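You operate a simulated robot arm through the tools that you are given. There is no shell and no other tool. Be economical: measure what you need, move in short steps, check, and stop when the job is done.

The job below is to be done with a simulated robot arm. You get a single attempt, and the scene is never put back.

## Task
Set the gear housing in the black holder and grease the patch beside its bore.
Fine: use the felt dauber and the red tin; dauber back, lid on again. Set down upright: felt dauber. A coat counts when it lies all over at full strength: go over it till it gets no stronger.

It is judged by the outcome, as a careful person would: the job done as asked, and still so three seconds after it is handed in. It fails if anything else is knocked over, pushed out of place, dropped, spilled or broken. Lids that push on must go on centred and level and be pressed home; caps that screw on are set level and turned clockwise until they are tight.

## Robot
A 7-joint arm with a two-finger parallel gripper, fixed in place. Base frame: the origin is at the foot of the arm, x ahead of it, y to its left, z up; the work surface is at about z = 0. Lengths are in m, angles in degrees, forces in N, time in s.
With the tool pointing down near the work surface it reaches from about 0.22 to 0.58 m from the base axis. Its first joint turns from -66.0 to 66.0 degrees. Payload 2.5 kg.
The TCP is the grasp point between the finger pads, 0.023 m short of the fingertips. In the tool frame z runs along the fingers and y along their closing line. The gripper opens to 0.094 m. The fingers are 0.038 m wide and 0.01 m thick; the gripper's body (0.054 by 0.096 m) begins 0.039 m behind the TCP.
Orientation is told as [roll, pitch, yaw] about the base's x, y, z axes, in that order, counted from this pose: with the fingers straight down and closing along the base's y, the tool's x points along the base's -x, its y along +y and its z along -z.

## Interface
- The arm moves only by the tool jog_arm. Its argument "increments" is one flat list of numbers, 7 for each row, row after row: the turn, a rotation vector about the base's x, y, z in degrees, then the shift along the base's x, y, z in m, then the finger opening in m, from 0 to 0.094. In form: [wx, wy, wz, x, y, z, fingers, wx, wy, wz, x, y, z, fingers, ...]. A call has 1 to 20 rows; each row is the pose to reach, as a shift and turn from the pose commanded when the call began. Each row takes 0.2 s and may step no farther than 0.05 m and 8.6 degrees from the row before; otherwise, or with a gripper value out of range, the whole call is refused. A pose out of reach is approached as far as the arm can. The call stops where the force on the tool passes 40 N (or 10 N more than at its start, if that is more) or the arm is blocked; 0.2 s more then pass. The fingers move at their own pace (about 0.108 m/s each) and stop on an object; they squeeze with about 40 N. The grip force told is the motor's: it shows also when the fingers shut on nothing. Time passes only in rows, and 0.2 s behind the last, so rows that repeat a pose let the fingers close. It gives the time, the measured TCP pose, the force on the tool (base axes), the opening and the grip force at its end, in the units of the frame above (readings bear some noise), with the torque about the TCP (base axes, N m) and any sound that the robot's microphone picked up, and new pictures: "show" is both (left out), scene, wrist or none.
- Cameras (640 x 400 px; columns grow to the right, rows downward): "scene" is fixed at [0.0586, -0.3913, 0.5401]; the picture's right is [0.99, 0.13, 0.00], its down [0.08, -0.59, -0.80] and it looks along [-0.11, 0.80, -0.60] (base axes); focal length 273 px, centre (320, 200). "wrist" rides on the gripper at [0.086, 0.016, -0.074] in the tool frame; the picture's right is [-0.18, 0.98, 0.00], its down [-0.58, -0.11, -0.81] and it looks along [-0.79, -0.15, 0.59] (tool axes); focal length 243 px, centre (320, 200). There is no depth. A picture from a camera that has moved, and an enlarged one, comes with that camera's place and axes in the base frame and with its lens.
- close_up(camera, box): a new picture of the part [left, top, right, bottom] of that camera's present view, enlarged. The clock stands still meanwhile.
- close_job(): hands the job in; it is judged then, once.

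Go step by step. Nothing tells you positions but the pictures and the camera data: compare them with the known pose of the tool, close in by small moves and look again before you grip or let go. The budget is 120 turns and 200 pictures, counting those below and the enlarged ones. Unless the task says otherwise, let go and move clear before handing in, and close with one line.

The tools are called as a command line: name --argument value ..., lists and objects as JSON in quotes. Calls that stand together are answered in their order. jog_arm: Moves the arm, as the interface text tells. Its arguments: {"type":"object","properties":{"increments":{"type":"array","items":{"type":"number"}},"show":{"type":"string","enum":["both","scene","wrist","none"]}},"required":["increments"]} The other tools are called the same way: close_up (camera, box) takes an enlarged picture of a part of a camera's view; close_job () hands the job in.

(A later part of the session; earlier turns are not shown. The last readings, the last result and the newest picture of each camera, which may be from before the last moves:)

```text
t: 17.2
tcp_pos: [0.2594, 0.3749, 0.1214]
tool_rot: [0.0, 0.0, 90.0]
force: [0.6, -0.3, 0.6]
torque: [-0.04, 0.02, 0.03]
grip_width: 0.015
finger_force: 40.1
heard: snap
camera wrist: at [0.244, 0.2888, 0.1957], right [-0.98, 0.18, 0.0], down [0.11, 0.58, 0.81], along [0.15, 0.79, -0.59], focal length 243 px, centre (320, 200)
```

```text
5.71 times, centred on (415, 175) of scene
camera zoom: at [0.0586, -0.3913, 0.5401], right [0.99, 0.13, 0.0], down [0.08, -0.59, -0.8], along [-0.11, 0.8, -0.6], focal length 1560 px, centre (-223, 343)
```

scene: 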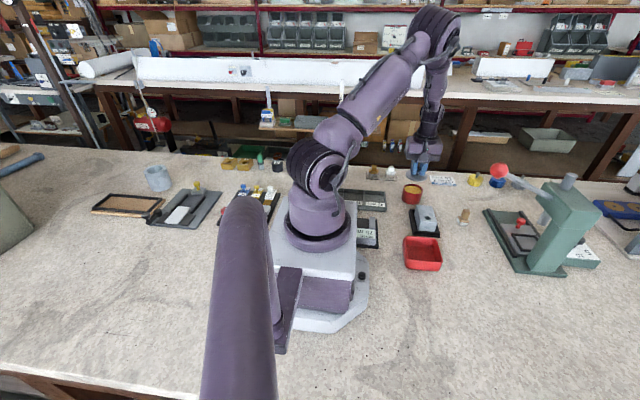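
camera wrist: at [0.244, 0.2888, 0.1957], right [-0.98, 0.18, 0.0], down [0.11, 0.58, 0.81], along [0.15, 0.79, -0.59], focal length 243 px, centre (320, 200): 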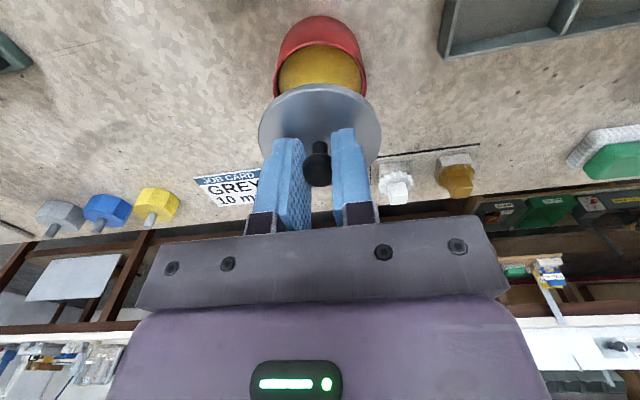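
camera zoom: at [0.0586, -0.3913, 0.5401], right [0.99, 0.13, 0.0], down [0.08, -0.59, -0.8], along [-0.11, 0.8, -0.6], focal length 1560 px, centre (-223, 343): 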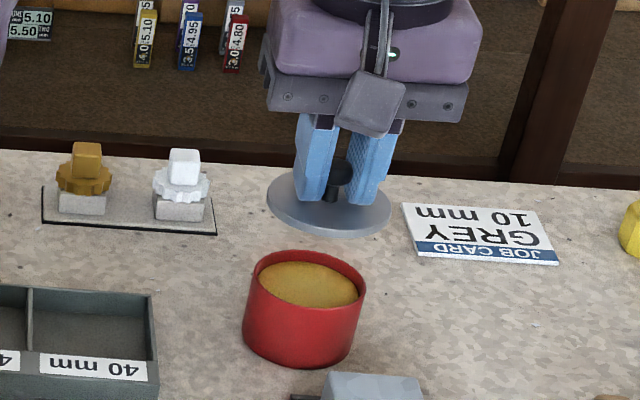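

Lid is off; yellow grease inside. I'll set the lid down on free table at about [0.36, 0.36].

jog_arm --increments '[0, 0, 0, 0.035, -0.005, 0, 0.005, 0, 0, 0, 0.07, -0.01, 0, 0.005, 0, 0, 0, 0.1, -0.015, 0, 0.005, 0, 0, 0, 0.1, -0.015, -0.03, 0.005, 0, 0, 0, 0.1, -0.015, -0.06, 0.005, 0, 0, 0, 0.1, -0.015, -0.07, 0.005, 0, 0, 0, 0.1, -0.015, -0.07, 0.005]'

close_up --camera "scene" --box '[400, 150, 480, 230]'

```text
t: 18.8
tcp_pos: [0.3611, 0.359, 0.0506]
tool_rot: [0.0, 0.0, 90.0]
force: [0.5, -0.7, -1.3]
torque: [0.02, 0.04, 0.0]
grip_width: 0.0148
finger_force: 40.5
camera wrist: at [0.3445, 0.2738, 0.1262], right [-0.98, 0.18, 0.0], down [0.11, 0.58, 0.81], along [0.15, 0.79, -0.59], focal length 243 px, centre (320, 200)
```

scene: 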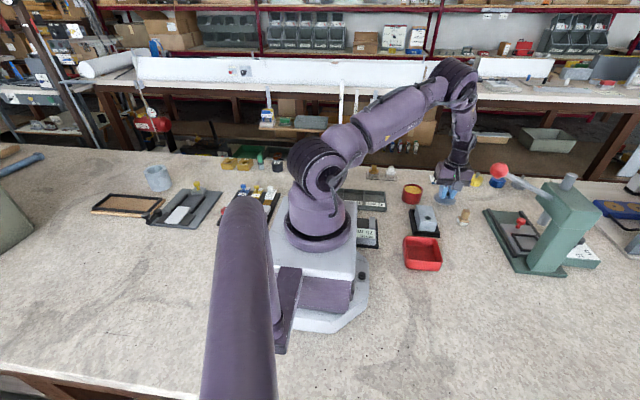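
wrist: 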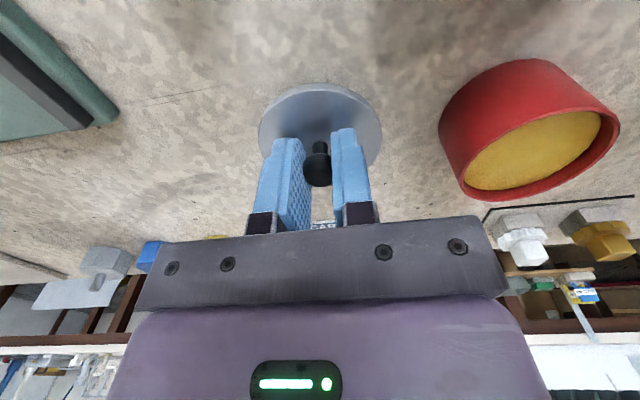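

```text
5.00 times, centred on (440, 190) of scene
camera zoom: at [0.0586, -0.3913, 0.5401], right [0.99, 0.13, 0.0], down [0.08, -0.59, -0.8], along [-0.11, 0.8, -0.6], focal length 1365 px, centre (-280, 250)
```

zoom: 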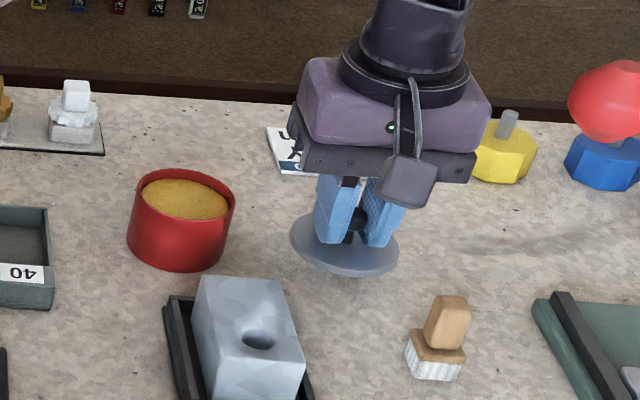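

Lowering the lid in small steps to contact.

jog_arm --increments '[0, 0, 0, 0, 0, -0.006, 0.005, 0, 0, 0, 0, 0, -0.01, 0.005, 0, 0, 0, 0, 0, -0.013, 0.005, 0, 0, 0, 0, 0, -0.015, 0.005, 0, 0, 0, 0, 0, -0.015, 0.005]' --show "wrist"

close_up --camera "scene" --box '[420, 170, 470, 220]'

```text
t: 20.0
tcp_pos: [0.3596, 0.3605, 0.0371]
tool_rot: [-0.1, -0.1, 89.9]
force: [-0.3, 0.2, 0.1]
torque: [0.02, 0.03, 0.0]
grip_width: 0.0149
finger_force: 40.2
camera wrist: at [0.344, 0.2737, 0.1122], right [-0.98, 0.18, 0.0], down [0.11, 0.58, 0.81], along [0.15, 0.79, -0.59], focal length 243 px, centre (320, 200)
```

wrist: 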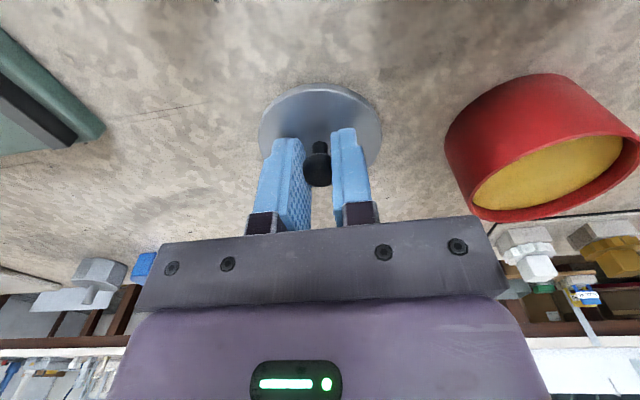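

```text
8.00 times, centred on (445, 195) of scene
camera zoom: at [0.0586, -0.3913, 0.5401], right [0.99, 0.13, 0.0], down [0.08, -0.59, -0.8], along [-0.11, 0.8, -0.6], focal length 2184 px, centre (-680, 240)
```

zoom: 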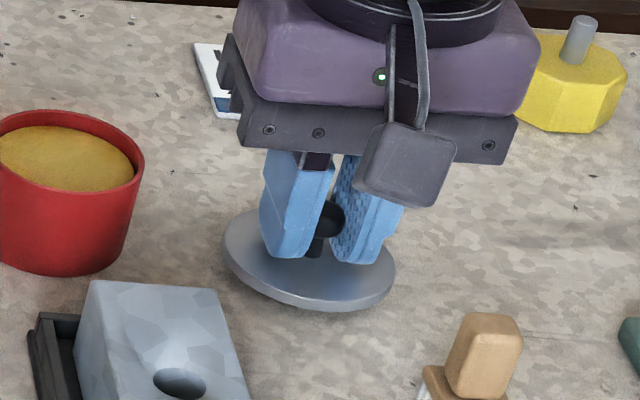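

jog_arm --increments '[0, 0, 0, 0, 0, -0.002, 0.005, 0, 0, 0, 0, 0, -0.004, 0.005, 0, 0, 0, 0, 0, -0.006, 0.005, 0, 0, 0, 0, 0, -0.008, 0.005, 0, 0, 0, 0, 0, -0.008, 0.005]' --show "none"

```text
t: 21.2
tcp_pos: [0.3601, 0.36, 0.0294]
tool_rot: [-0.1, 0.0, 90.1]
force: [-1.9, -5.2, 15.8]
torque: [-0.16, 0.07, -0.02]
grip_width: 0.0147
finger_force: 40.5
```

jog_arm --increments '[0, 0, 0, 0, 0, 0.001, 0.005, 0, 0, 0, 0, 0, 0.001, 0.025, 0, 0, 0, 0, 0, 0.001, 0.04, 0, 0, 0, 0, 0, 0.03, 0.05, 0, 0, 0, 0, 0, 0.07, 0.05, 0, 0, 0, 0, -0.04, 0.11, 0.05, 0, 0, 0, 0.015, -0.085, 0.13, 0.05, 0, 0, 0, 0.029, -0.13, 0.13, 0.05]'

close_up --camera "scene" --box '[395, 165, 485, 235]'

close_up --camera "wrist" --box '[230, 0, 430, 130]'

```text
refused: row 6 steps farther than a row can; nothing moved
```

```text
5.71 times, centred on (440, 200) of scene
camera zoom: at [0.0585, -0.3913, 0.54], right [0.99, 0.13, 0.0], down [0.08, -0.59, -0.8], along [-0.11, 0.8, -0.6], focal length 1560 px, centre (-366, 200)
```

zoom: 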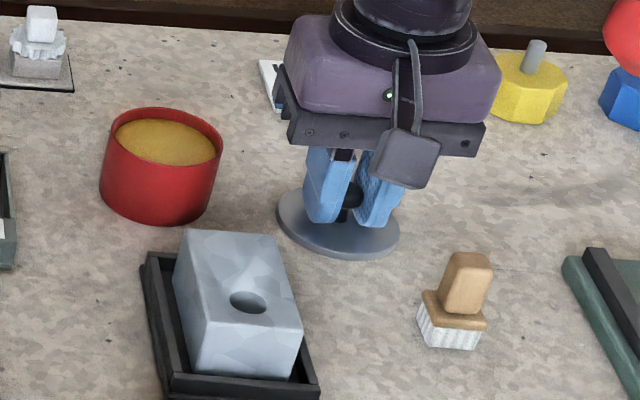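

```text
3.08 times, centred on (330, 65) of wrist
camera zoom: at [0.3443, 0.2738, 0.105], right [-0.98, 0.18, 0.0], down [0.11, 0.58, 0.81], along [0.15, 0.79, -0.59], focal length 746 px, centre (289, 615)
```

zoom: 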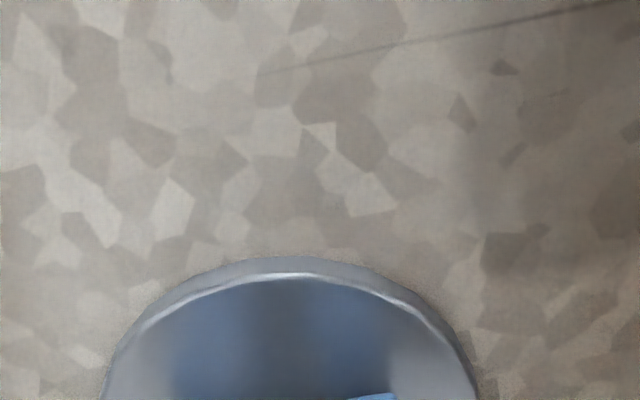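

jog_arm --increments '[0, 0, 0, 0, 0, 0.001, 0.005, 0, 0, 0, 0, 0, 0.001, 0.025, 0, 0, 0, 0, 0, 0.001, 0.04, 0, 0, 0, 0, 0, 0.03, 0.05, 0, 0, 0, 0, 0, 0.07, 0.05, 0, 0, 0, 0, -0.03, 0.1, 0.05, 0, 0, 0, 0.015, -0.06, 0.12, 0.05, 0, 0, 0, 0.027, -0.094, 0.13, 0.05]'

close_up --camera "scene" --box '[395, 165, 485, 235]'

close_up --camera "wrist" --box '[250, 20, 430, 140]'

```text
t: 23.0
tcp_pos: [0.3791, 0.2857, 0.1556]
tool_rot: [-0.1, -1.6, 91.3]
force: [2.2, 4.4, -3.4]
torque: [0.01, 0.2, 0.28]
grip_width: 0.0499
finger_force: 0.1
stopped in row 8: the force on the tool passed its limit at 73 N (the readings are from after the stop); the commanded pose is now the measured one
camera wrist: at [0.3641, 0.1966, 0.2295], right [-0.99, 0.16, 0.0], down [0.1, 0.56, 0.82], along [0.13, 0.81, -0.57], focal length 243 px, centre (320, 200)
```

scene: 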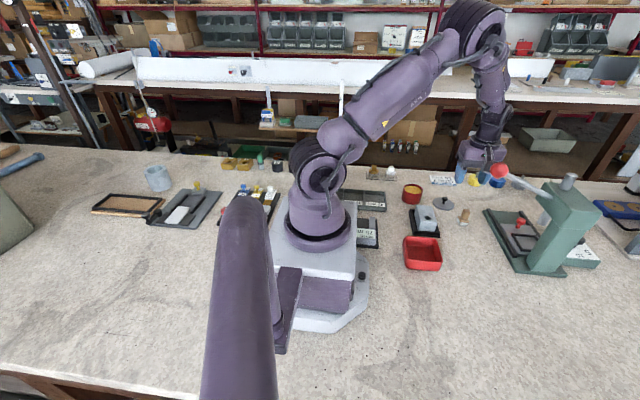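
wrist: 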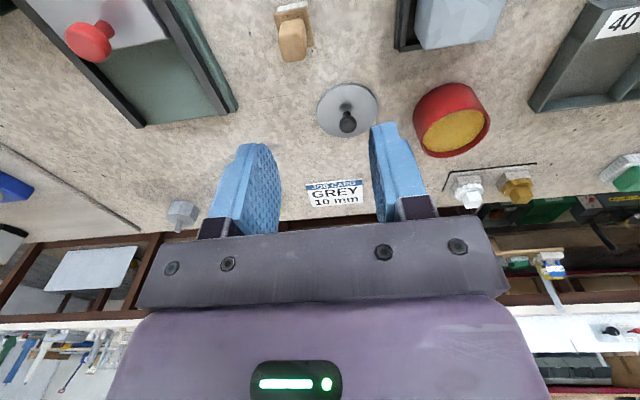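

```text
5.71 times, centred on (440, 200) of scene
camera zoom: at [0.0586, -0.3913, 0.5401], right [0.99, 0.13, 0.0], down [0.08, -0.59, -0.8], along [-0.11, 0.8, -0.6], focal length 1560 px, centre (-366, 200)
```

zoom: 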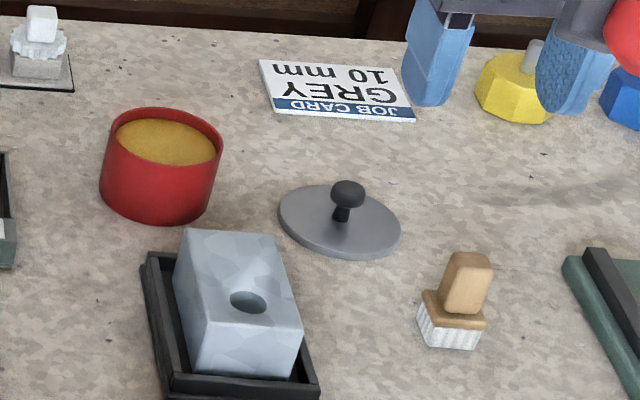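

```text
3.33 times, centred on (340, 80) of wrist
camera zoom: at [0.3641, 0.1966, 0.2295], right [-0.99, 0.16, 0.0], down [0.1, 0.56, 0.82], along [0.13, 0.81, -0.57], focal length 809 px, centre (253, 600)
```

zoom: 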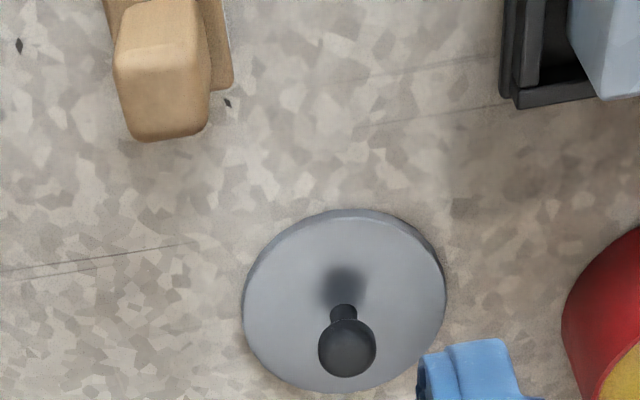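

I touched something, most likely the press's red lever ball, and the arm stopped. I'll check what was hit before moving away.

close_up --camera "scene" --box '[460, 140, 640, 280]'

close_up --camera "scene" --box '[450, 125, 530, 195]'

```text
2.86 times, centred on (550, 210) of scene
camera zoom: at [0.0586, -0.3913, 0.5401], right [0.99, 0.13, 0.0], down [0.08, -0.59, -0.8], along [-0.11, 0.8, -0.6], focal length 780 px, centre (-337, 171)
```

zoom: 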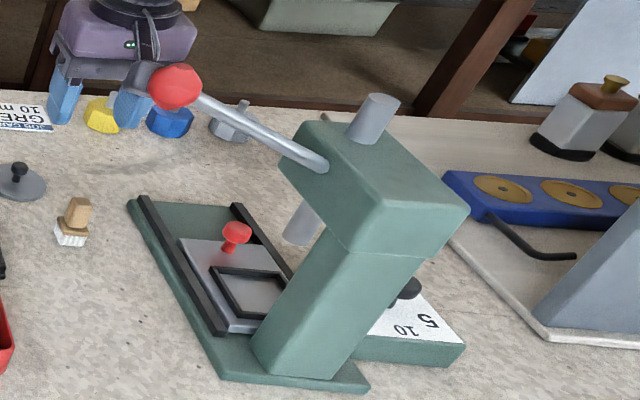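

```text
5.71 times, centred on (490, 160) of scene
camera zoom: at [0.0586, -0.3913, 0.5401], right [0.99, 0.13, 0.0], down [0.08, -0.59, -0.8], along [-0.11, 0.8, -0.6], focal length 1560 px, centre (-651, 429)
```

zoom: 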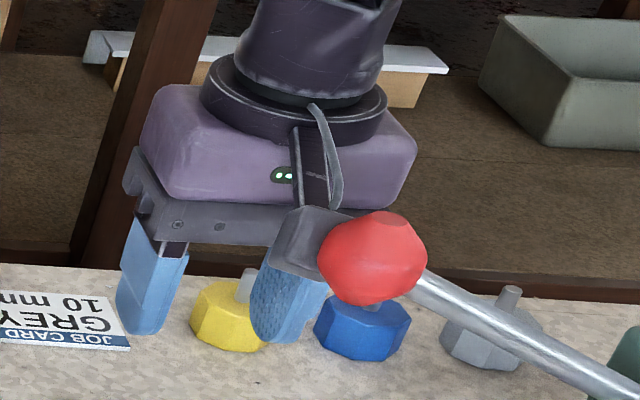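

The press looks unmoved: my wrist camera block brushed its lever ball (about [0.39, 0.19, 0.23]). I'll back away toward +y, level the tool, and approach the dauber low, so that the camera passes beneath the ball.

jog_arm --increments '[0, 0, 0, -0.005, 0.02, 0, 0.05, -0.8, 0, -0.6, -0.015, 0.035, 0, 0.05, -1.6, 0, -1.3, -0.025, 0.045, -0.02, 0.05, -1.6, 0, -1.3, -0.022, 0.042, -0.05, 0.05, -1.6, 0, -1.3, -0.02, 0.04, -0.071, 0.05, -1.6, 0, -1.3, -0.02, 0.04, -0.071, 0.05]'

close_up --camera "scene" --box '[440, 130, 540, 230]'

```text
t: 24.4
tcp_pos: [0.3597, 0.3255, 0.0846]
tool_rot: [-0.1, 0.3, 89.9]
force: [0.2, -0.1, -0.3]
torque: [0.01, -0.01, 0.02]
grip_width: 0.0501
finger_force: 0.1
camera wrist: at [0.3428, 0.2404, 0.1606], right [-0.98, 0.19, 0.0], down [0.11, 0.58, 0.8], along [0.15, 0.79, -0.59], focal length 243 px, centre (320, 200)
```

scene: 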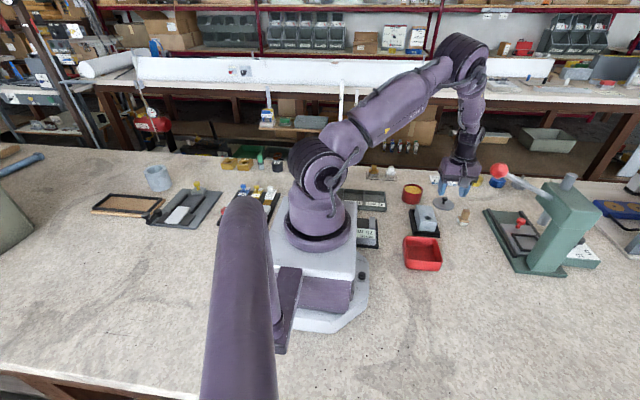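
wrist: 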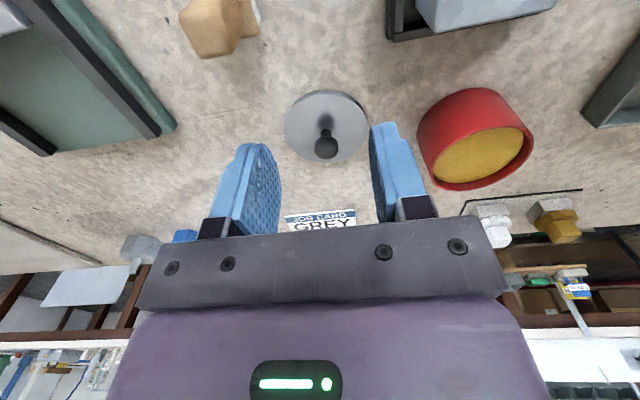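

```text
4.00 times, centred on (490, 180) of scene
camera zoom: at [0.0586, -0.3913, 0.5401], right [0.99, 0.13, 0.0], down [0.08, -0.59, -0.8], along [-0.11, 0.8, -0.6], focal length 1092 px, centre (-360, 280)
```

zoom: 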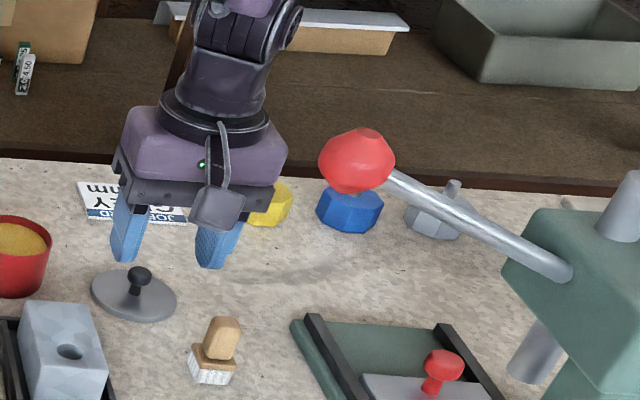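

Clear now. Slide low to above the dauber at [0.390, 0.2685].

jog_arm --increments '[0, 0, 0, 0.01, -0.019, 0, 0.05, 0, 0, 0, 0.02, -0.038, 0, 0.05, 0, 0, 0, 0.03, -0.057, 0, 0.05, 0, 0, 0, 0.03, -0.057, 0, 0.05]'

close_up --camera "wrist" --box '[220, 60, 440, 220]'

close_up --camera "scene" --box '[430, 140, 530, 240]'

```text
t: 25.4
tcp_pos: [0.386, 0.27, 0.0863]
tool_rot: [-0.1, 0.1, 89.8]
force: [-0.5, 0.4, -0.8]
torque: [0.01, 0.05, 0.0]
grip_width: 0.0501
finger_force: 0.0
camera wrist: at [0.3709, 0.1837, 0.1619], right [-0.98, 0.19, 0.0], down [0.11, 0.58, 0.8], along [0.15, 0.79, -0.59], focal length 243 px, centre (320, 200)
```

scene: 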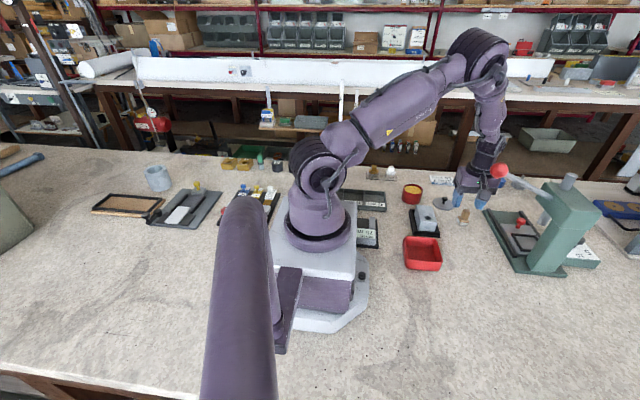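
wrist: 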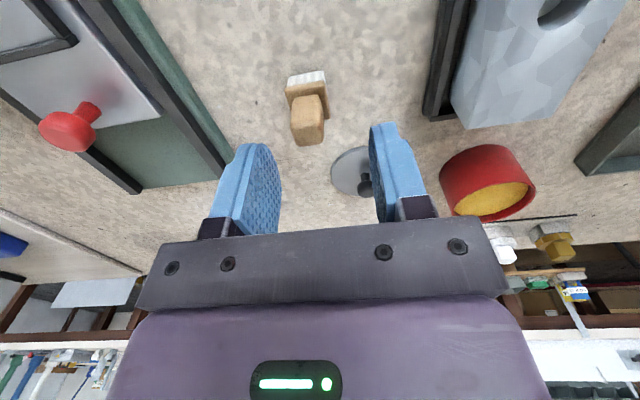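

```text
2.50 times, centred on (330, 140) of wrist
camera zoom: at [0.3709, 0.1837, 0.1619], right [-0.98, 0.19, 0.0], down [0.11, 0.58, 0.8], along [0.15, 0.79, -0.59], focal length 606 px, centre (295, 350)
```

zoom: 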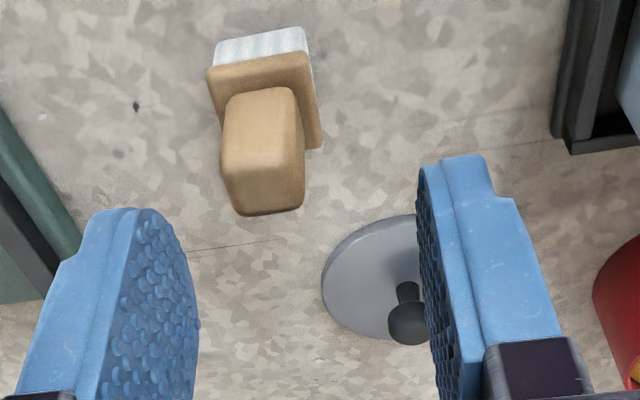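

```text
4.00 times, centred on (480, 190) of scene
camera zoom: at [0.0585, -0.3913, 0.5401], right [0.99, 0.13, 0.0], down [0.08, -0.59, -0.8], along [-0.11, 0.8, -0.6], focal length 1092 px, centre (-320, 240)
```

zoom: 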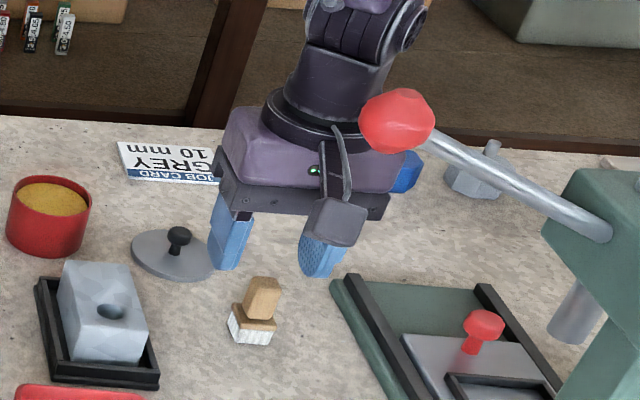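

jog_arm --increments '[0, 0, 0, 0.007, -0.001, -0.006, 0.05, 0, 0, 0, 0.007, -0.001, -0.02, 0.05, 0, 0, 0, 0.007, -0.001, -0.035, 0.05, 0, 0, 0, 0.007, -0.001, -0.035, 0.05]' --show "wrist"

close_up --camera "scene" --box '[440, 180, 500, 240]'

```text
t: 26.4
tcp_pos: [0.3951, 0.2672, 0.05]
tool_rot: [-0.3, 0.2, 89.8]
force: [0.9, -0.1, -0.3]
torque: [0.0, -0.04, 0.05]
grip_width: 0.0503
finger_force: 0.1
camera wrist: at [0.3786, 0.1816, 0.1263], right [-0.98, 0.19, 0.0], down [0.11, 0.58, 0.8], along [0.15, 0.79, -0.59], focal length 243 px, centre (320, 200)
```

wrist: 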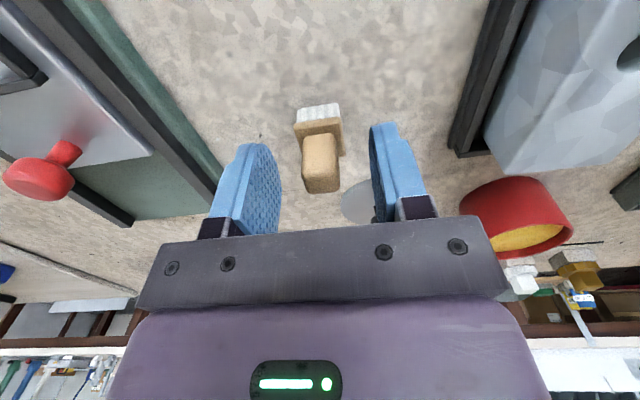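

```text
6.67 times, centred on (470, 210) of scene
camera zoom: at [0.0586, -0.3913, 0.5401], right [0.99, 0.13, 0.0], down [0.08, -0.59, -0.8], along [-0.11, 0.8, -0.6], focal length 1820 px, centre (-680, 133)
```

zoom: 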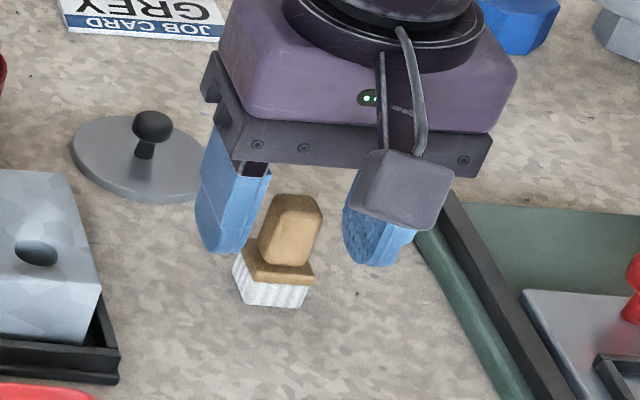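

jog_arm --increments '[0, 0, 0, -0.0012, 0, 0, 0.04, 0, 0, 0, -0.0012, 0, 0, 0.025, 0, 0, 0, -0.0012, 0, 0, 0.005, 0, 0, 0, -0.0012, 0, 0, 0.005]' --show "wrist"

close_up --camera "scene" --box '[440, 180, 500, 240]'

```text
t: 27.4
tcp_pos: [0.394, 0.2682, 0.0524]
tool_rot: [-0.2, 0.3, 89.9]
force: [1.2, -0.3, 0.1]
torque: [-0.03, -0.02, 0.01]
grip_width: 0.0171
finger_force: 40.7
camera wrist: at [0.3778, 0.1812, 0.1273], right [-0.98, 0.19, 0.0], down [0.11, 0.58, 0.8], along [0.15, 0.79, -0.59], focal length 243 px, centre (320, 200)
```

wrist: 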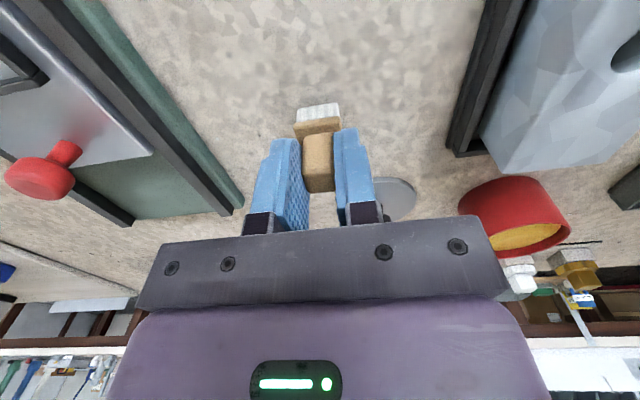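

```text
6.67 times, centred on (470, 210) of scene
camera zoom: at [0.0586, -0.3913, 0.5401], right [0.99, 0.13, 0.0], down [0.08, -0.59, -0.8], along [-0.11, 0.8, -0.6], focal length 1820 px, centre (-680, 133)
```

zoom: 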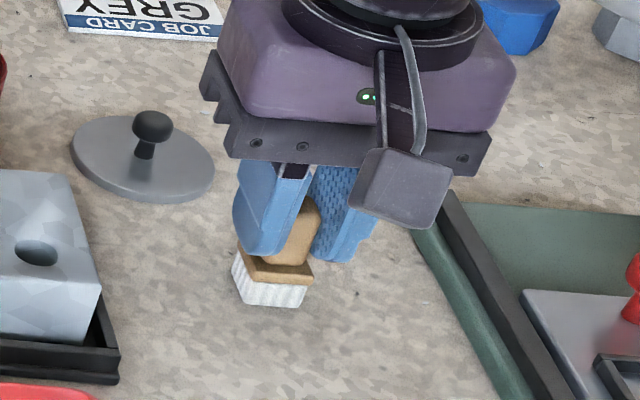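

Dauber held. Lift low while moving −x to clear the lever ball, then raise and go over the tin.

jog_arm --increments '[0, 0, 0, 0, 0, 0.012, 0.005, 0, 0, 0, -0.015, 0.004, 0.025, 0.005, 0, 0, 0, -0.04, 0.01, 0.035, 0.005, 0, 0, 0, -0.06, 0.02, 0.055, 0.005, 0, 0, 0, -0.08, 0.045, 0.075, 0.005, 0, 0, 0, -0.1, 0.07, 0.085, 0.005, 0, 0, 0, -0.12, 0.095, 0.085, 0.005, 0, 0, 0, -0.1335, 0.108, 0.07, 0.005, 0, 0, 0, -0.1335, 0.108, 0.07, 0.005]'

close_up --camera "scene" --box '[375, 140, 455, 215]'

close_up --camera "wrist" --box '[240, 50, 420, 190]'

```text
t: 29.4
tcp_pos: [0.2629, 0.3758, 0.1211]
tool_rot: [-0.1, 0.1, 89.8]
force: [-0.4, 0.1, -0.6]
torque: [-0.01, -0.01, -0.01]
grip_width: 0.0175
finger_force: 39.6
camera wrist: at [0.2471, 0.2881, 0.1974], right [-0.98, 0.19, 0.0], down [0.11, 0.58, 0.8], along [0.15, 0.79, -0.59], focal length 243 px, centre (320, 200)
```

scene: 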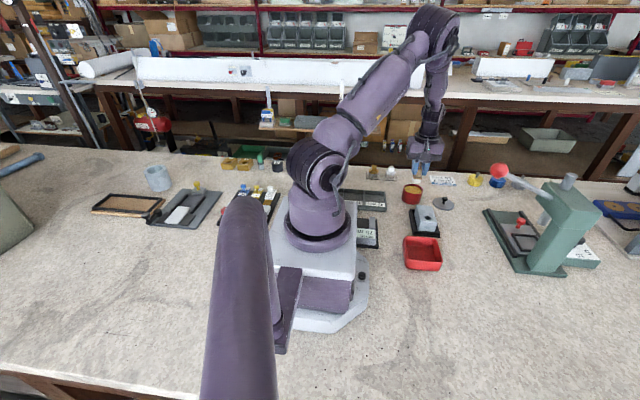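
wrist: 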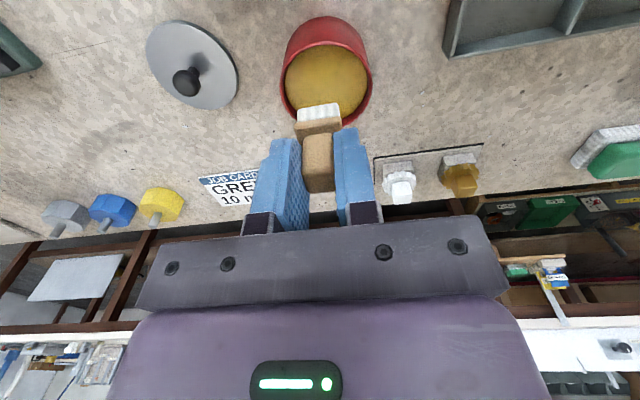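

```text
5.33 times, centred on (415, 178) of scene
camera zoom: at [0.0586, -0.3913, 0.5401], right [0.99, 0.13, 0.0], down [0.08, -0.59, -0.8], along [-0.11, 0.8, -0.6], focal length 1456 px, centre (-187, 320)
```

zoom: 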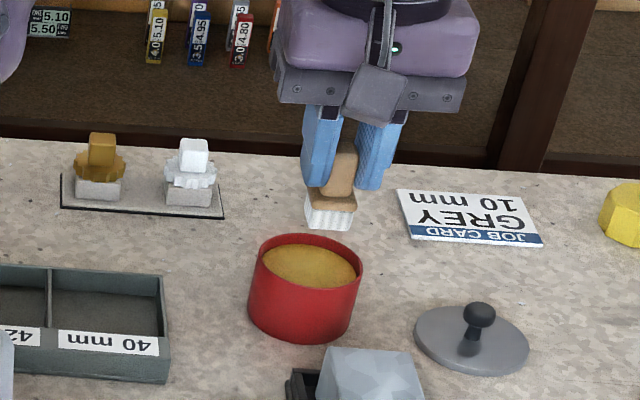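

```text
2.86 times, centred on (330, 120) of wrist
camera zoom: at [0.2471, 0.2881, 0.1974], right [-0.98, 0.19, 0.0], down [0.11, 0.58, 0.8], along [0.15, 0.79, -0.59], focal length 693 px, centre (291, 429)
```

zoom: 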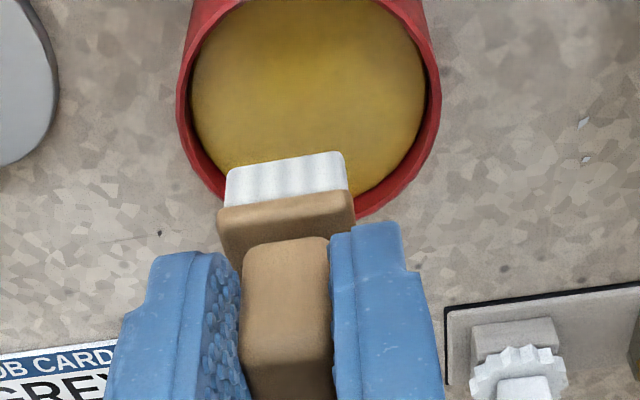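

Dauber is over the tin. Lowering slowly into the grease.

jog_arm --increments '[0, 0, 0, -0.0032, 0, -0.015, 0.005, 0, 0, 0, -0.0032, 0, -0.03, 0.005, 0, 0, 0, -0.0032, 0, -0.034, 0.005, 0, 0, 0, -0.0032, 0, -0.036, 0.005, 0, 0, 0, -0.0032, 0, -0.038, 0.005, 0, 0, 0, -0.0032, 0, -0.038, 0.005]' --show "wrist"

close_up --camera "scene" --box '[385, 160, 445, 220]'

```text
t: 30.8
tcp_pos: [0.2586, 0.3742, 0.0858]
tool_rot: [-0.3, 0.2, 89.7]
force: [-1.9, -1.6, 5.2]
torque: [-0.01, 0.01, 0.03]
grip_width: 0.0174
finger_force: 39.6
stopped in row 6: the force on the tool passed its limit at 41 N (the readings are from after the stop); the commanded pose is now the measured one
camera wrist: at [0.242, 0.2885, 0.1609], right [-0.98, 0.19, -0.01], down [0.11, 0.58, 0.8], along [0.15, 0.79, -0.59], focal length 243 px, centre (320, 200)
```

wrist: 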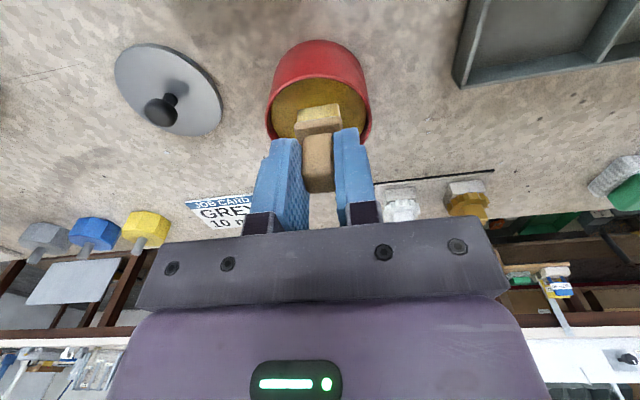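

```text
6.67 times, centred on (415, 190) of scene
camera zoom: at [0.0585, -0.3913, 0.5401], right [0.99, 0.13, 0.0], down [0.08, -0.59, -0.8], along [-0.11, 0.8, -0.6], focal length 1820 px, centre (-313, 267)
```

zoom: 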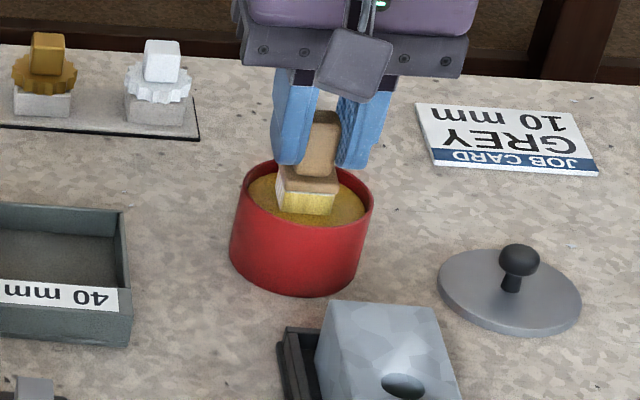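

Felt is loaded. Lift and go above the patch on the housing, beside the bore.

jog_arm --increments '[0, 0, 0, 0, 0, 0.015, 0.005, 0, 0, 0, 0, 0, 0.04, 0.005, 0, 0, 0, 0.01, -0.035, 0.04, 0.005, 0, 0, 0, 0.018, -0.07, 0.04, 0.005, 0, 0, 0, 0.0224, -0.107, 0.035, 0.005, 0, 0, 0, 0.0224, -0.107, 0.025, 0.005, 0, 0, 0, 0.0224, -0.107, 0.025, 0.005]' --show "wrist"

close_up --camera "wrist" --box '[240, 40, 400, 170]'

close_up --camera "scene" --box '[390, 170, 455, 240]'

```text
t: 32.4
tcp_pos: [0.2828, 0.2655, 0.1092]
tool_rot: [-0.4, 0.3, 89.9]
force: [0.1, 0.7, -1.0]
torque: [0.01, 0.04, -0.03]
grip_width: 0.0173
finger_force: 39.9
camera wrist: at [0.2655, 0.1799, 0.1851], right [-0.98, 0.19, -0.01], down [0.11, 0.58, 0.8], along [0.15, 0.79, -0.59], focal length 243 px, centre (320, 200)
```

wrist: 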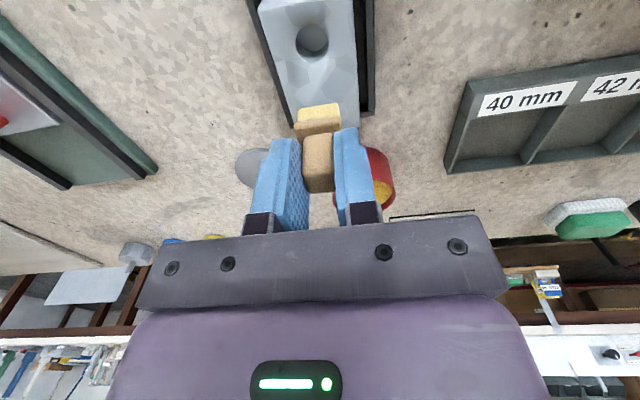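

```text
3.08 times, centred on (320, 105) of wrist
camera zoom: at [0.2655, 0.1799, 0.1851], right [-0.98, 0.19, -0.01], down [0.11, 0.58, 0.8], along [0.15, 0.79, -0.59], focal length 746 px, centre (320, 492)
```

zoom: 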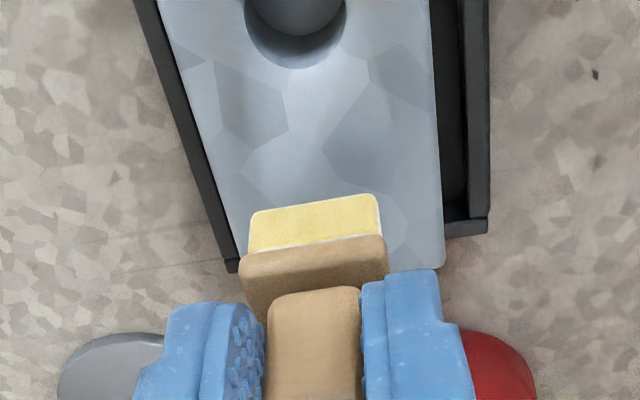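

```text
5.71 times, centred on (422, 205) of scene
camera zoom: at [0.0586, -0.3913, 0.5401], right [0.99, 0.13, 0.0], down [0.08, -0.59, -0.8], along [-0.11, 0.8, -0.6], focal length 1560 px, centre (-266, 171)
```

zoom: 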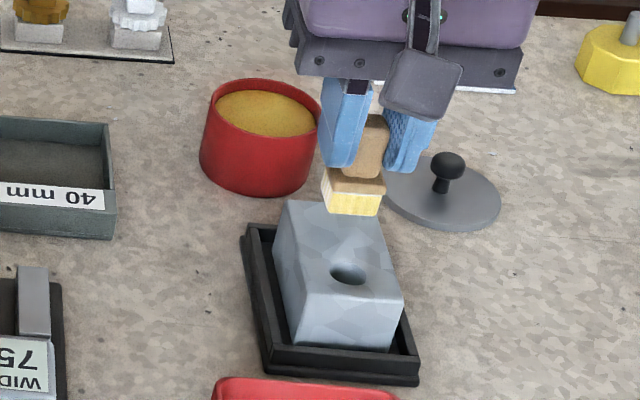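

jog_arm --increments '[0, 0, 0, -0.001, -0.003, -0.01, 0.005, 0, 0, 0, -0.001, -0.003, -0.014, 0.005, 0, 0, 0, -0.001, -0.003, -0.016, 0.005, 0, 0, 0, -0.001, -0.003, -0.0175, 0.005, 0, 0, 0, -0.001, -0.003, -0.0175, 0.005]' --show "none"

```text
t: 33.6
tcp_pos: [0.2819, 0.2635, 0.0943]
tool_rot: [-0.5, 0.2, 89.8]
force: [-7.6, -8.5, 32.5]
torque: [-0.26, 0.41, 0.04]
grip_width: 0.0173
finger_force: 39.8
```

Contact made. Lift and move back (−y... toward +y) to see the mark.

jog_arm --increments '[0, 0, 0, 0, 0, 0.01, 0.005, 0, 0, 0, 0, 0, 0.03, 0.005, 0, 0, 0, 0, 0.03, 0.04, 0.005, 0, 0, 0, 0, 0.03, 0.04, 0.005]' --show "wrist"

close_up --camera "scene" --box '[405, 190, 445, 235]'

close_up --camera "wrist" --box '[250, 0, 390, 130]'

```text
t: 34.6
tcp_pos: [0.2813, 0.2936, 0.1314]
tool_rot: [-0.4, 0.2, 89.8]
force: [0.4, -0.1, 0.0]
torque: [-0.02, 0.01, -0.02]
grip_width: 0.0173
finger_force: 40.0
camera wrist: at [0.266, 0.2077, 0.2069], right [-0.98, 0.19, -0.01], down [0.11, 0.58, 0.8], along [0.15, 0.79, -0.59], focal length 243 px, centre (320, 200)
```

wrist: 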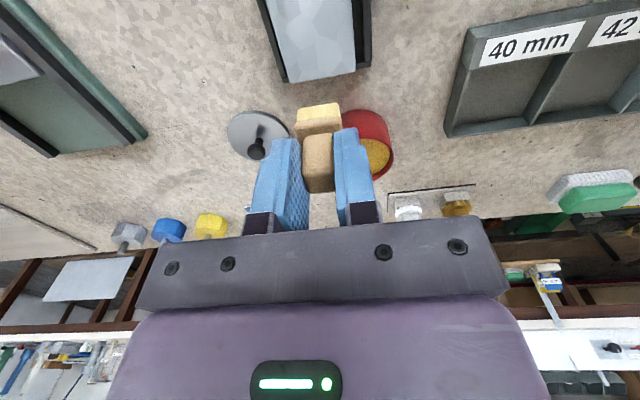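

```text
8.89 times, centred on (425, 212) of scene
camera zoom: at [0.0586, -0.3913, 0.5401], right [0.99, 0.13, 0.0], down [0.08, -0.59, -0.8], along [-0.11, 0.8, -0.6], focal length 2427 px, centre (-613, 89)
```

zoom: 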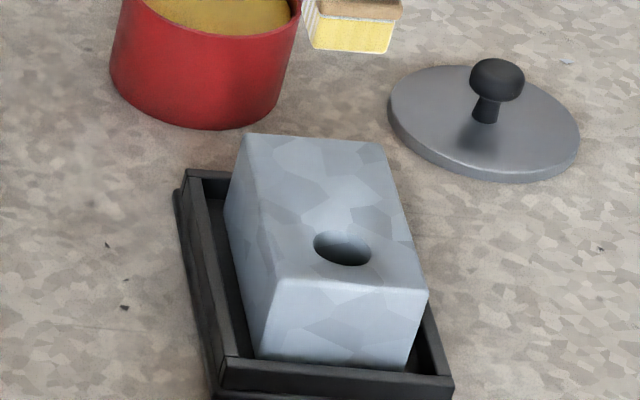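

```text
3.08 times, centred on (320, 65) of wrist
camera zoom: at [0.266, 0.2077, 0.2069], right [-0.98, 0.19, -0.01], down [0.11, 0.58, 0.8], along [0.15, 0.79, -0.59], focal length 746 px, centre (320, 615)
```

zoom: 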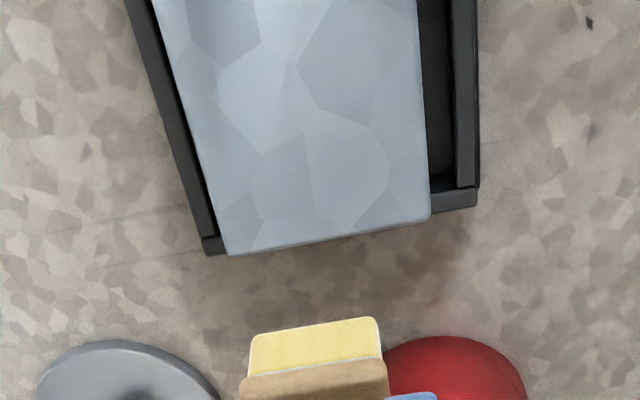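

No visible mark yet; I'll look at the top face more closely.

close_up --camera "scene" --box '[415, 200, 438, 225]'

close_up --camera "wrist" --box '[270, 0, 360, 85]'

```text
16.00 times, centred on (426, 212) of scene
camera zoom: at [0.0586, -0.3913, 0.5401], right [0.99, 0.13, 0.0], down [0.08, -0.59, -0.8], along [-0.11, 0.8, -0.6], focal length 4368 px, centre (-1384, 0)
```

zoom: 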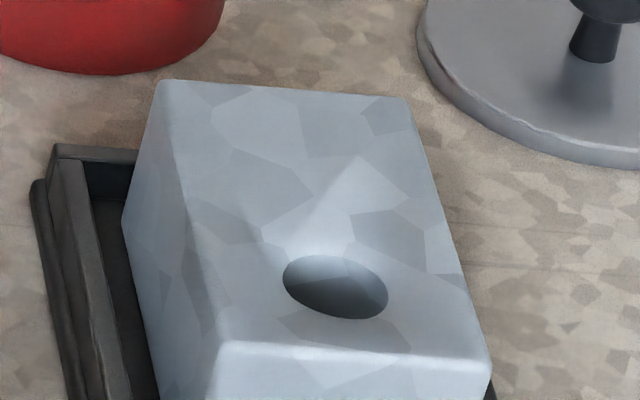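

```text
4.71 times, centred on (315, 42) of wrist
camera zoom: at [0.266, 0.2077, 0.2069], right [-0.98, 0.19, -0.01], down [0.11, 0.58, 0.8], along [0.15, 0.79, -0.59], focal length 1142 px, centre (344, 941)
```

zoom: 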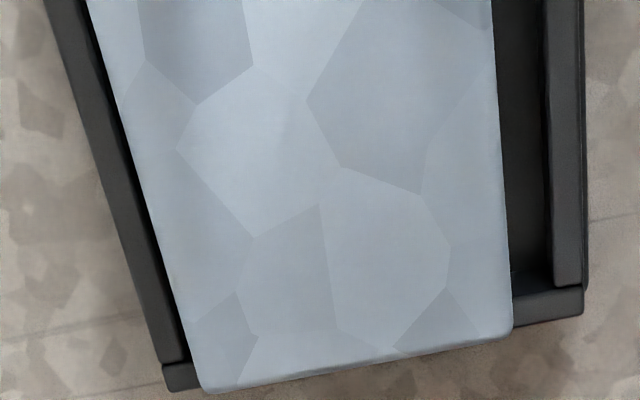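

Still bare metal. Stamping alone leaves nothing visible, so I'll try gentle rubbing strokes in contact.

jog_arm --increments '[0, 0, 0, 0, -0.03, -0.02, 0.005, 0, 0, 0, 0, -0.03, -0.033, 0.005, 0, 0, 0, 0, -0.03, -0.037, 0.005, 0, 0, 0, 0, -0.03, -0.038, 0.005, 0, 0, 0, 0.004, -0.03, -0.038, 0.005, 0, 0, 0, 0.008, -0.03, -0.038, 0.005, 0, 0, 0, 0.004, -0.03, -0.038, 0.005, 0, 0, 0, -0.002, -0.03, -0.038, 0.005, 0, 0, 0, -0.008, -0.03, -0.038, 0.005, 0, 0, 0, -0.003, -0.03, -0.038, 0.005, 0, 0, 0, 0, -0.03, -0.038, 0.005]' --show "none"

close_up --camera "scene" --box '[405, 185, 450, 235]'

```text
t: 37.0
tcp_pos: [0.2803, 0.2652, 0.0944]
tool_rot: [-0.3, 0.1, 89.8]
force: [0.4, -0.1, -0.5]
torque: [0.0, 0.02, -0.02]
grip_width: 0.0173
finger_force: 39.9
```

```text
8.00 times, centred on (428, 210) of scene
camera zoom: at [0.0586, -0.3913, 0.5401], right [0.99, 0.13, 0.0], down [0.08, -0.59, -0.8], along [-0.11, 0.8, -0.6], focal length 2184 px, centre (-540, 120)
```

zoom: 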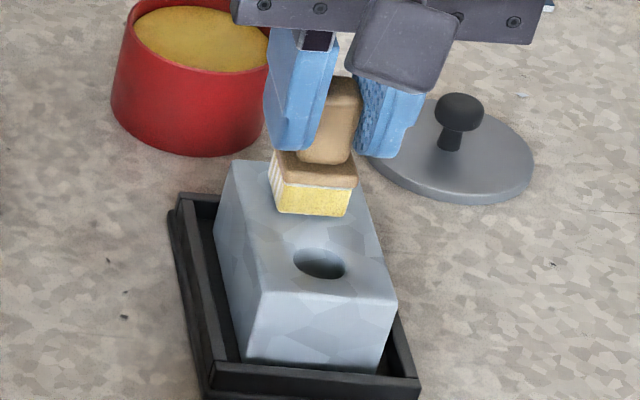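

jog_arm --increments '[0, 0, 0, 0, 0, -0.001, 0.005, 0, 0, 0, 0, 0, -0.002, 0.005, 0, 0, 0, 0, 0, -0.002, 0.005]' --show "none"

```text
t: 37.8
tcp_pos: [0.2803, 0.2646, 0.0925]
tool_rot: [-0.4, 0.2, 89.9]
force: [-3.4, -5.2, 23.0]
torque: [-0.14, 0.26, 0.03]
grip_width: 0.0174
finger_force: 40.6
```

Contact at ~23 N. Now stroke sideways at this height.

jog_arm --increments '[0, 0, 0, 0.003, 0, 0.0005, 0.005, 0, 0, 0, 0.007, 0, 0.0005, 0.005, 0, 0, 0, 0.003, 0, 0.0005, 0.005, 0, 0, 0, -0.002, 0, 0.0005, 0.005, 0, 0, 0, -0.007, 0, 0.0005, 0.005, 0, 0, 0, -0.002, 0, 0.0005, 0.005, 0, 0, 0, 0.002, 0, 0.0005, 0.005]' --show "none"

close_up --camera "scene" --box '[405, 185, 450, 235]'

```text
t: 39.4
tcp_pos: [0.2816, 0.2631, 0.0927]
tool_rot: [-0.2, 0.3, 89.9]
force: [-2.5, 1.7, 4.5]
torque: [0.09, 0.15, 0.05]
grip_width: 0.0173
finger_force: 40.1
```

```text
8.00 times, centred on (428, 210) of scene
camera zoom: at [0.0585, -0.3913, 0.5401], right [0.99, 0.13, 0.0], down [0.08, -0.59, -0.8], along [-0.11, 0.8, -0.6], focal length 2184 px, centre (-540, 120)
```

zoom: 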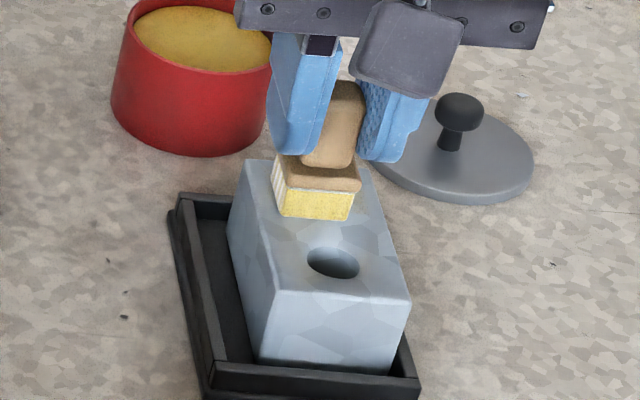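

jog_arm --increments '[0, 0, 0, 0, 0, 0.01, 0.005, 0, 0, 0, 0, 0, 0.03, 0.005, 0, 0, 0, 0, 0.03, 0.04, 0.005, 0, 0, 0, 0, 0.03, 0.04, 0.005]' --show "wrist"

close_up --camera "scene" --box '[405, 185, 450, 235]'

close_up --camera "wrist" --box '[250, 0, 390, 130]'

```text
t: 40.4
tcp_pos: [0.2815, 0.2949, 0.1343]
tool_rot: [-0.3, 0.4, 89.7]
force: [1.1, 0.0, -0.4]
torque: [0.03, -0.02, 0.01]
grip_width: 0.0171
finger_force: 39.7
camera wrist: at [0.2652, 0.2093, 0.2109], right [-0.98, 0.19, -0.01], down [0.11, 0.58, 0.8], along [0.15, 0.79, -0.59], focal length 243 px, centre (320, 200)
```

wrist: 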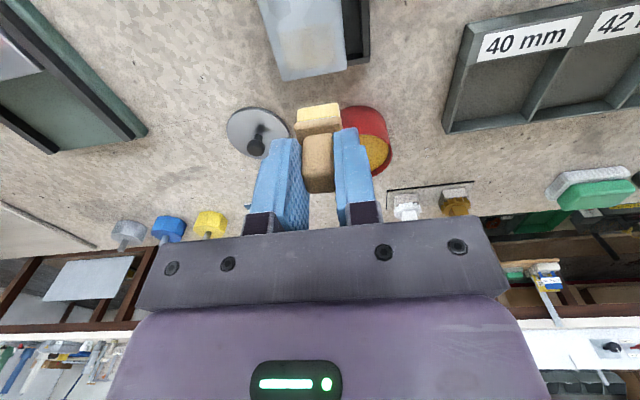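

```text
8.00 times, centred on (428, 210) of scene
camera zoom: at [0.0586, -0.3913, 0.5401], right [0.99, 0.13, 0.0], down [0.08, -0.59, -0.8], along [-0.11, 0.8, -0.6], focal length 2184 px, centre (-540, 120)
```

zoom: 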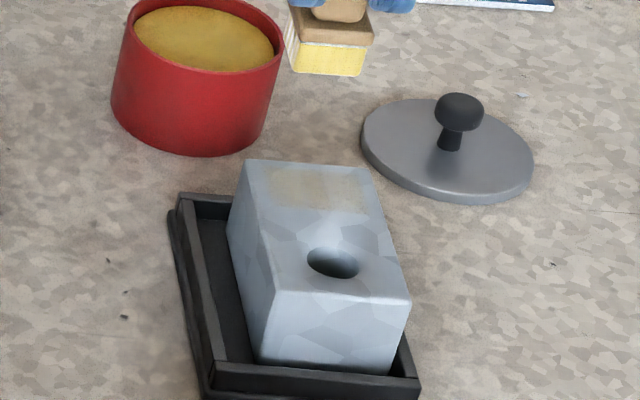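

```text
3.08 times, centred on (320, 65) of wrist
camera zoom: at [0.2652, 0.2093, 0.2109], right [-0.98, 0.19, -0.01], down [0.11, 0.58, 0.8], along [0.15, 0.79, -0.59], focal length 746 px, centre (320, 615)
```

zoom: 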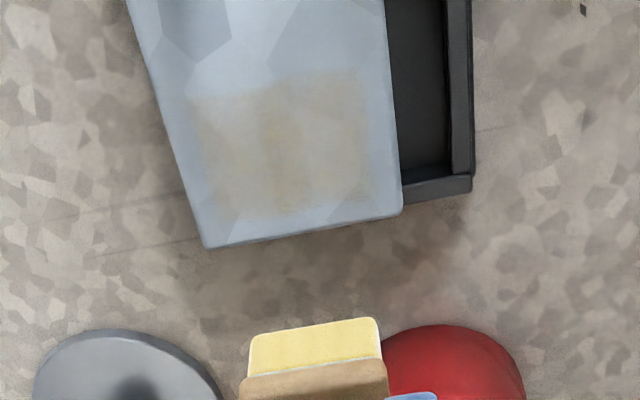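

Rubbing works: a faint coat appears. I'll stroke lightly over the whole area between bore and far edge, minding that the housing slid a little in the tray.

jog_arm --increments '[0, 0, 0, 0.003, -0.032, -0.02, 0.005, 0, 0, 0, 0.003, -0.032, -0.036, 0.005, 0, 0, 0, 0.003, -0.032, -0.0403, 0.005, 0, 0, 0, 0.007, -0.032, -0.0403, 0.005, 0, 0, 0, 0.011, -0.032, -0.0403, 0.005, 0, 0, 0, 0.007, -0.032, -0.0403, 0.005, 0, 0, 0, 0.003, -0.032, -0.0403, 0.005, 0, 0, 0, -0.001, -0.032, -0.0403, 0.005, 0, 0, 0, -0.005, -0.032, -0.0403, 0.005, 0, 0, 0, -0.001, -0.032, -0.0403, 0.005, 0, 0, 0, 0.003, -0.032, -0.0403, 0.005, 0, 0, 0, 0.003, -0.036, -0.0403, 0.005, 0, 0, 0, 0.003, -0.04, -0.0403, 0.005, 0, 0, 0, 0.003, -0.044, -0.0403, 0.005, 0, 0, 0, 0.007, -0.044, -0.0403, 0.005, 0, 0, 0, 0.011, -0.044, -0.0403, 0.005, 0, 0, 0, 0.005, -0.044, -0.0403, 0.005, 0, 0, 0, -0.001, -0.044, -0.0403, 0.005, 0, 0, 0, -0.005, -0.044, -0.0403, 0.005, 0, 0, 0, 0.001, -0.044, -0.0403, 0.005]' --show "none"

close_up --camera "scene" --box '[405, 185, 450, 235]'

```text
t: 44.6
tcp_pos: [0.2822, 0.2519, 0.0923]
tool_rot: [-0.2, 0.1, 89.8]
force: [-10.0, -2.8, 20.8]
torque: [0.06, 0.38, 0.03]
grip_width: 0.0173
finger_force: 39.8
```

```text
8.00 times, centred on (428, 210) of scene
camera zoom: at [0.0585, -0.3913, 0.54], right [0.99, 0.13, 0.0], down [0.08, -0.59, -0.8], along [-0.11, 0.8, -0.6], focal length 2184 px, centre (-540, 120)
```

zoom: 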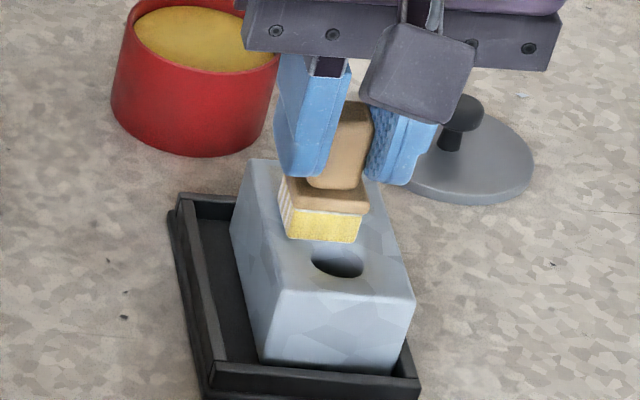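

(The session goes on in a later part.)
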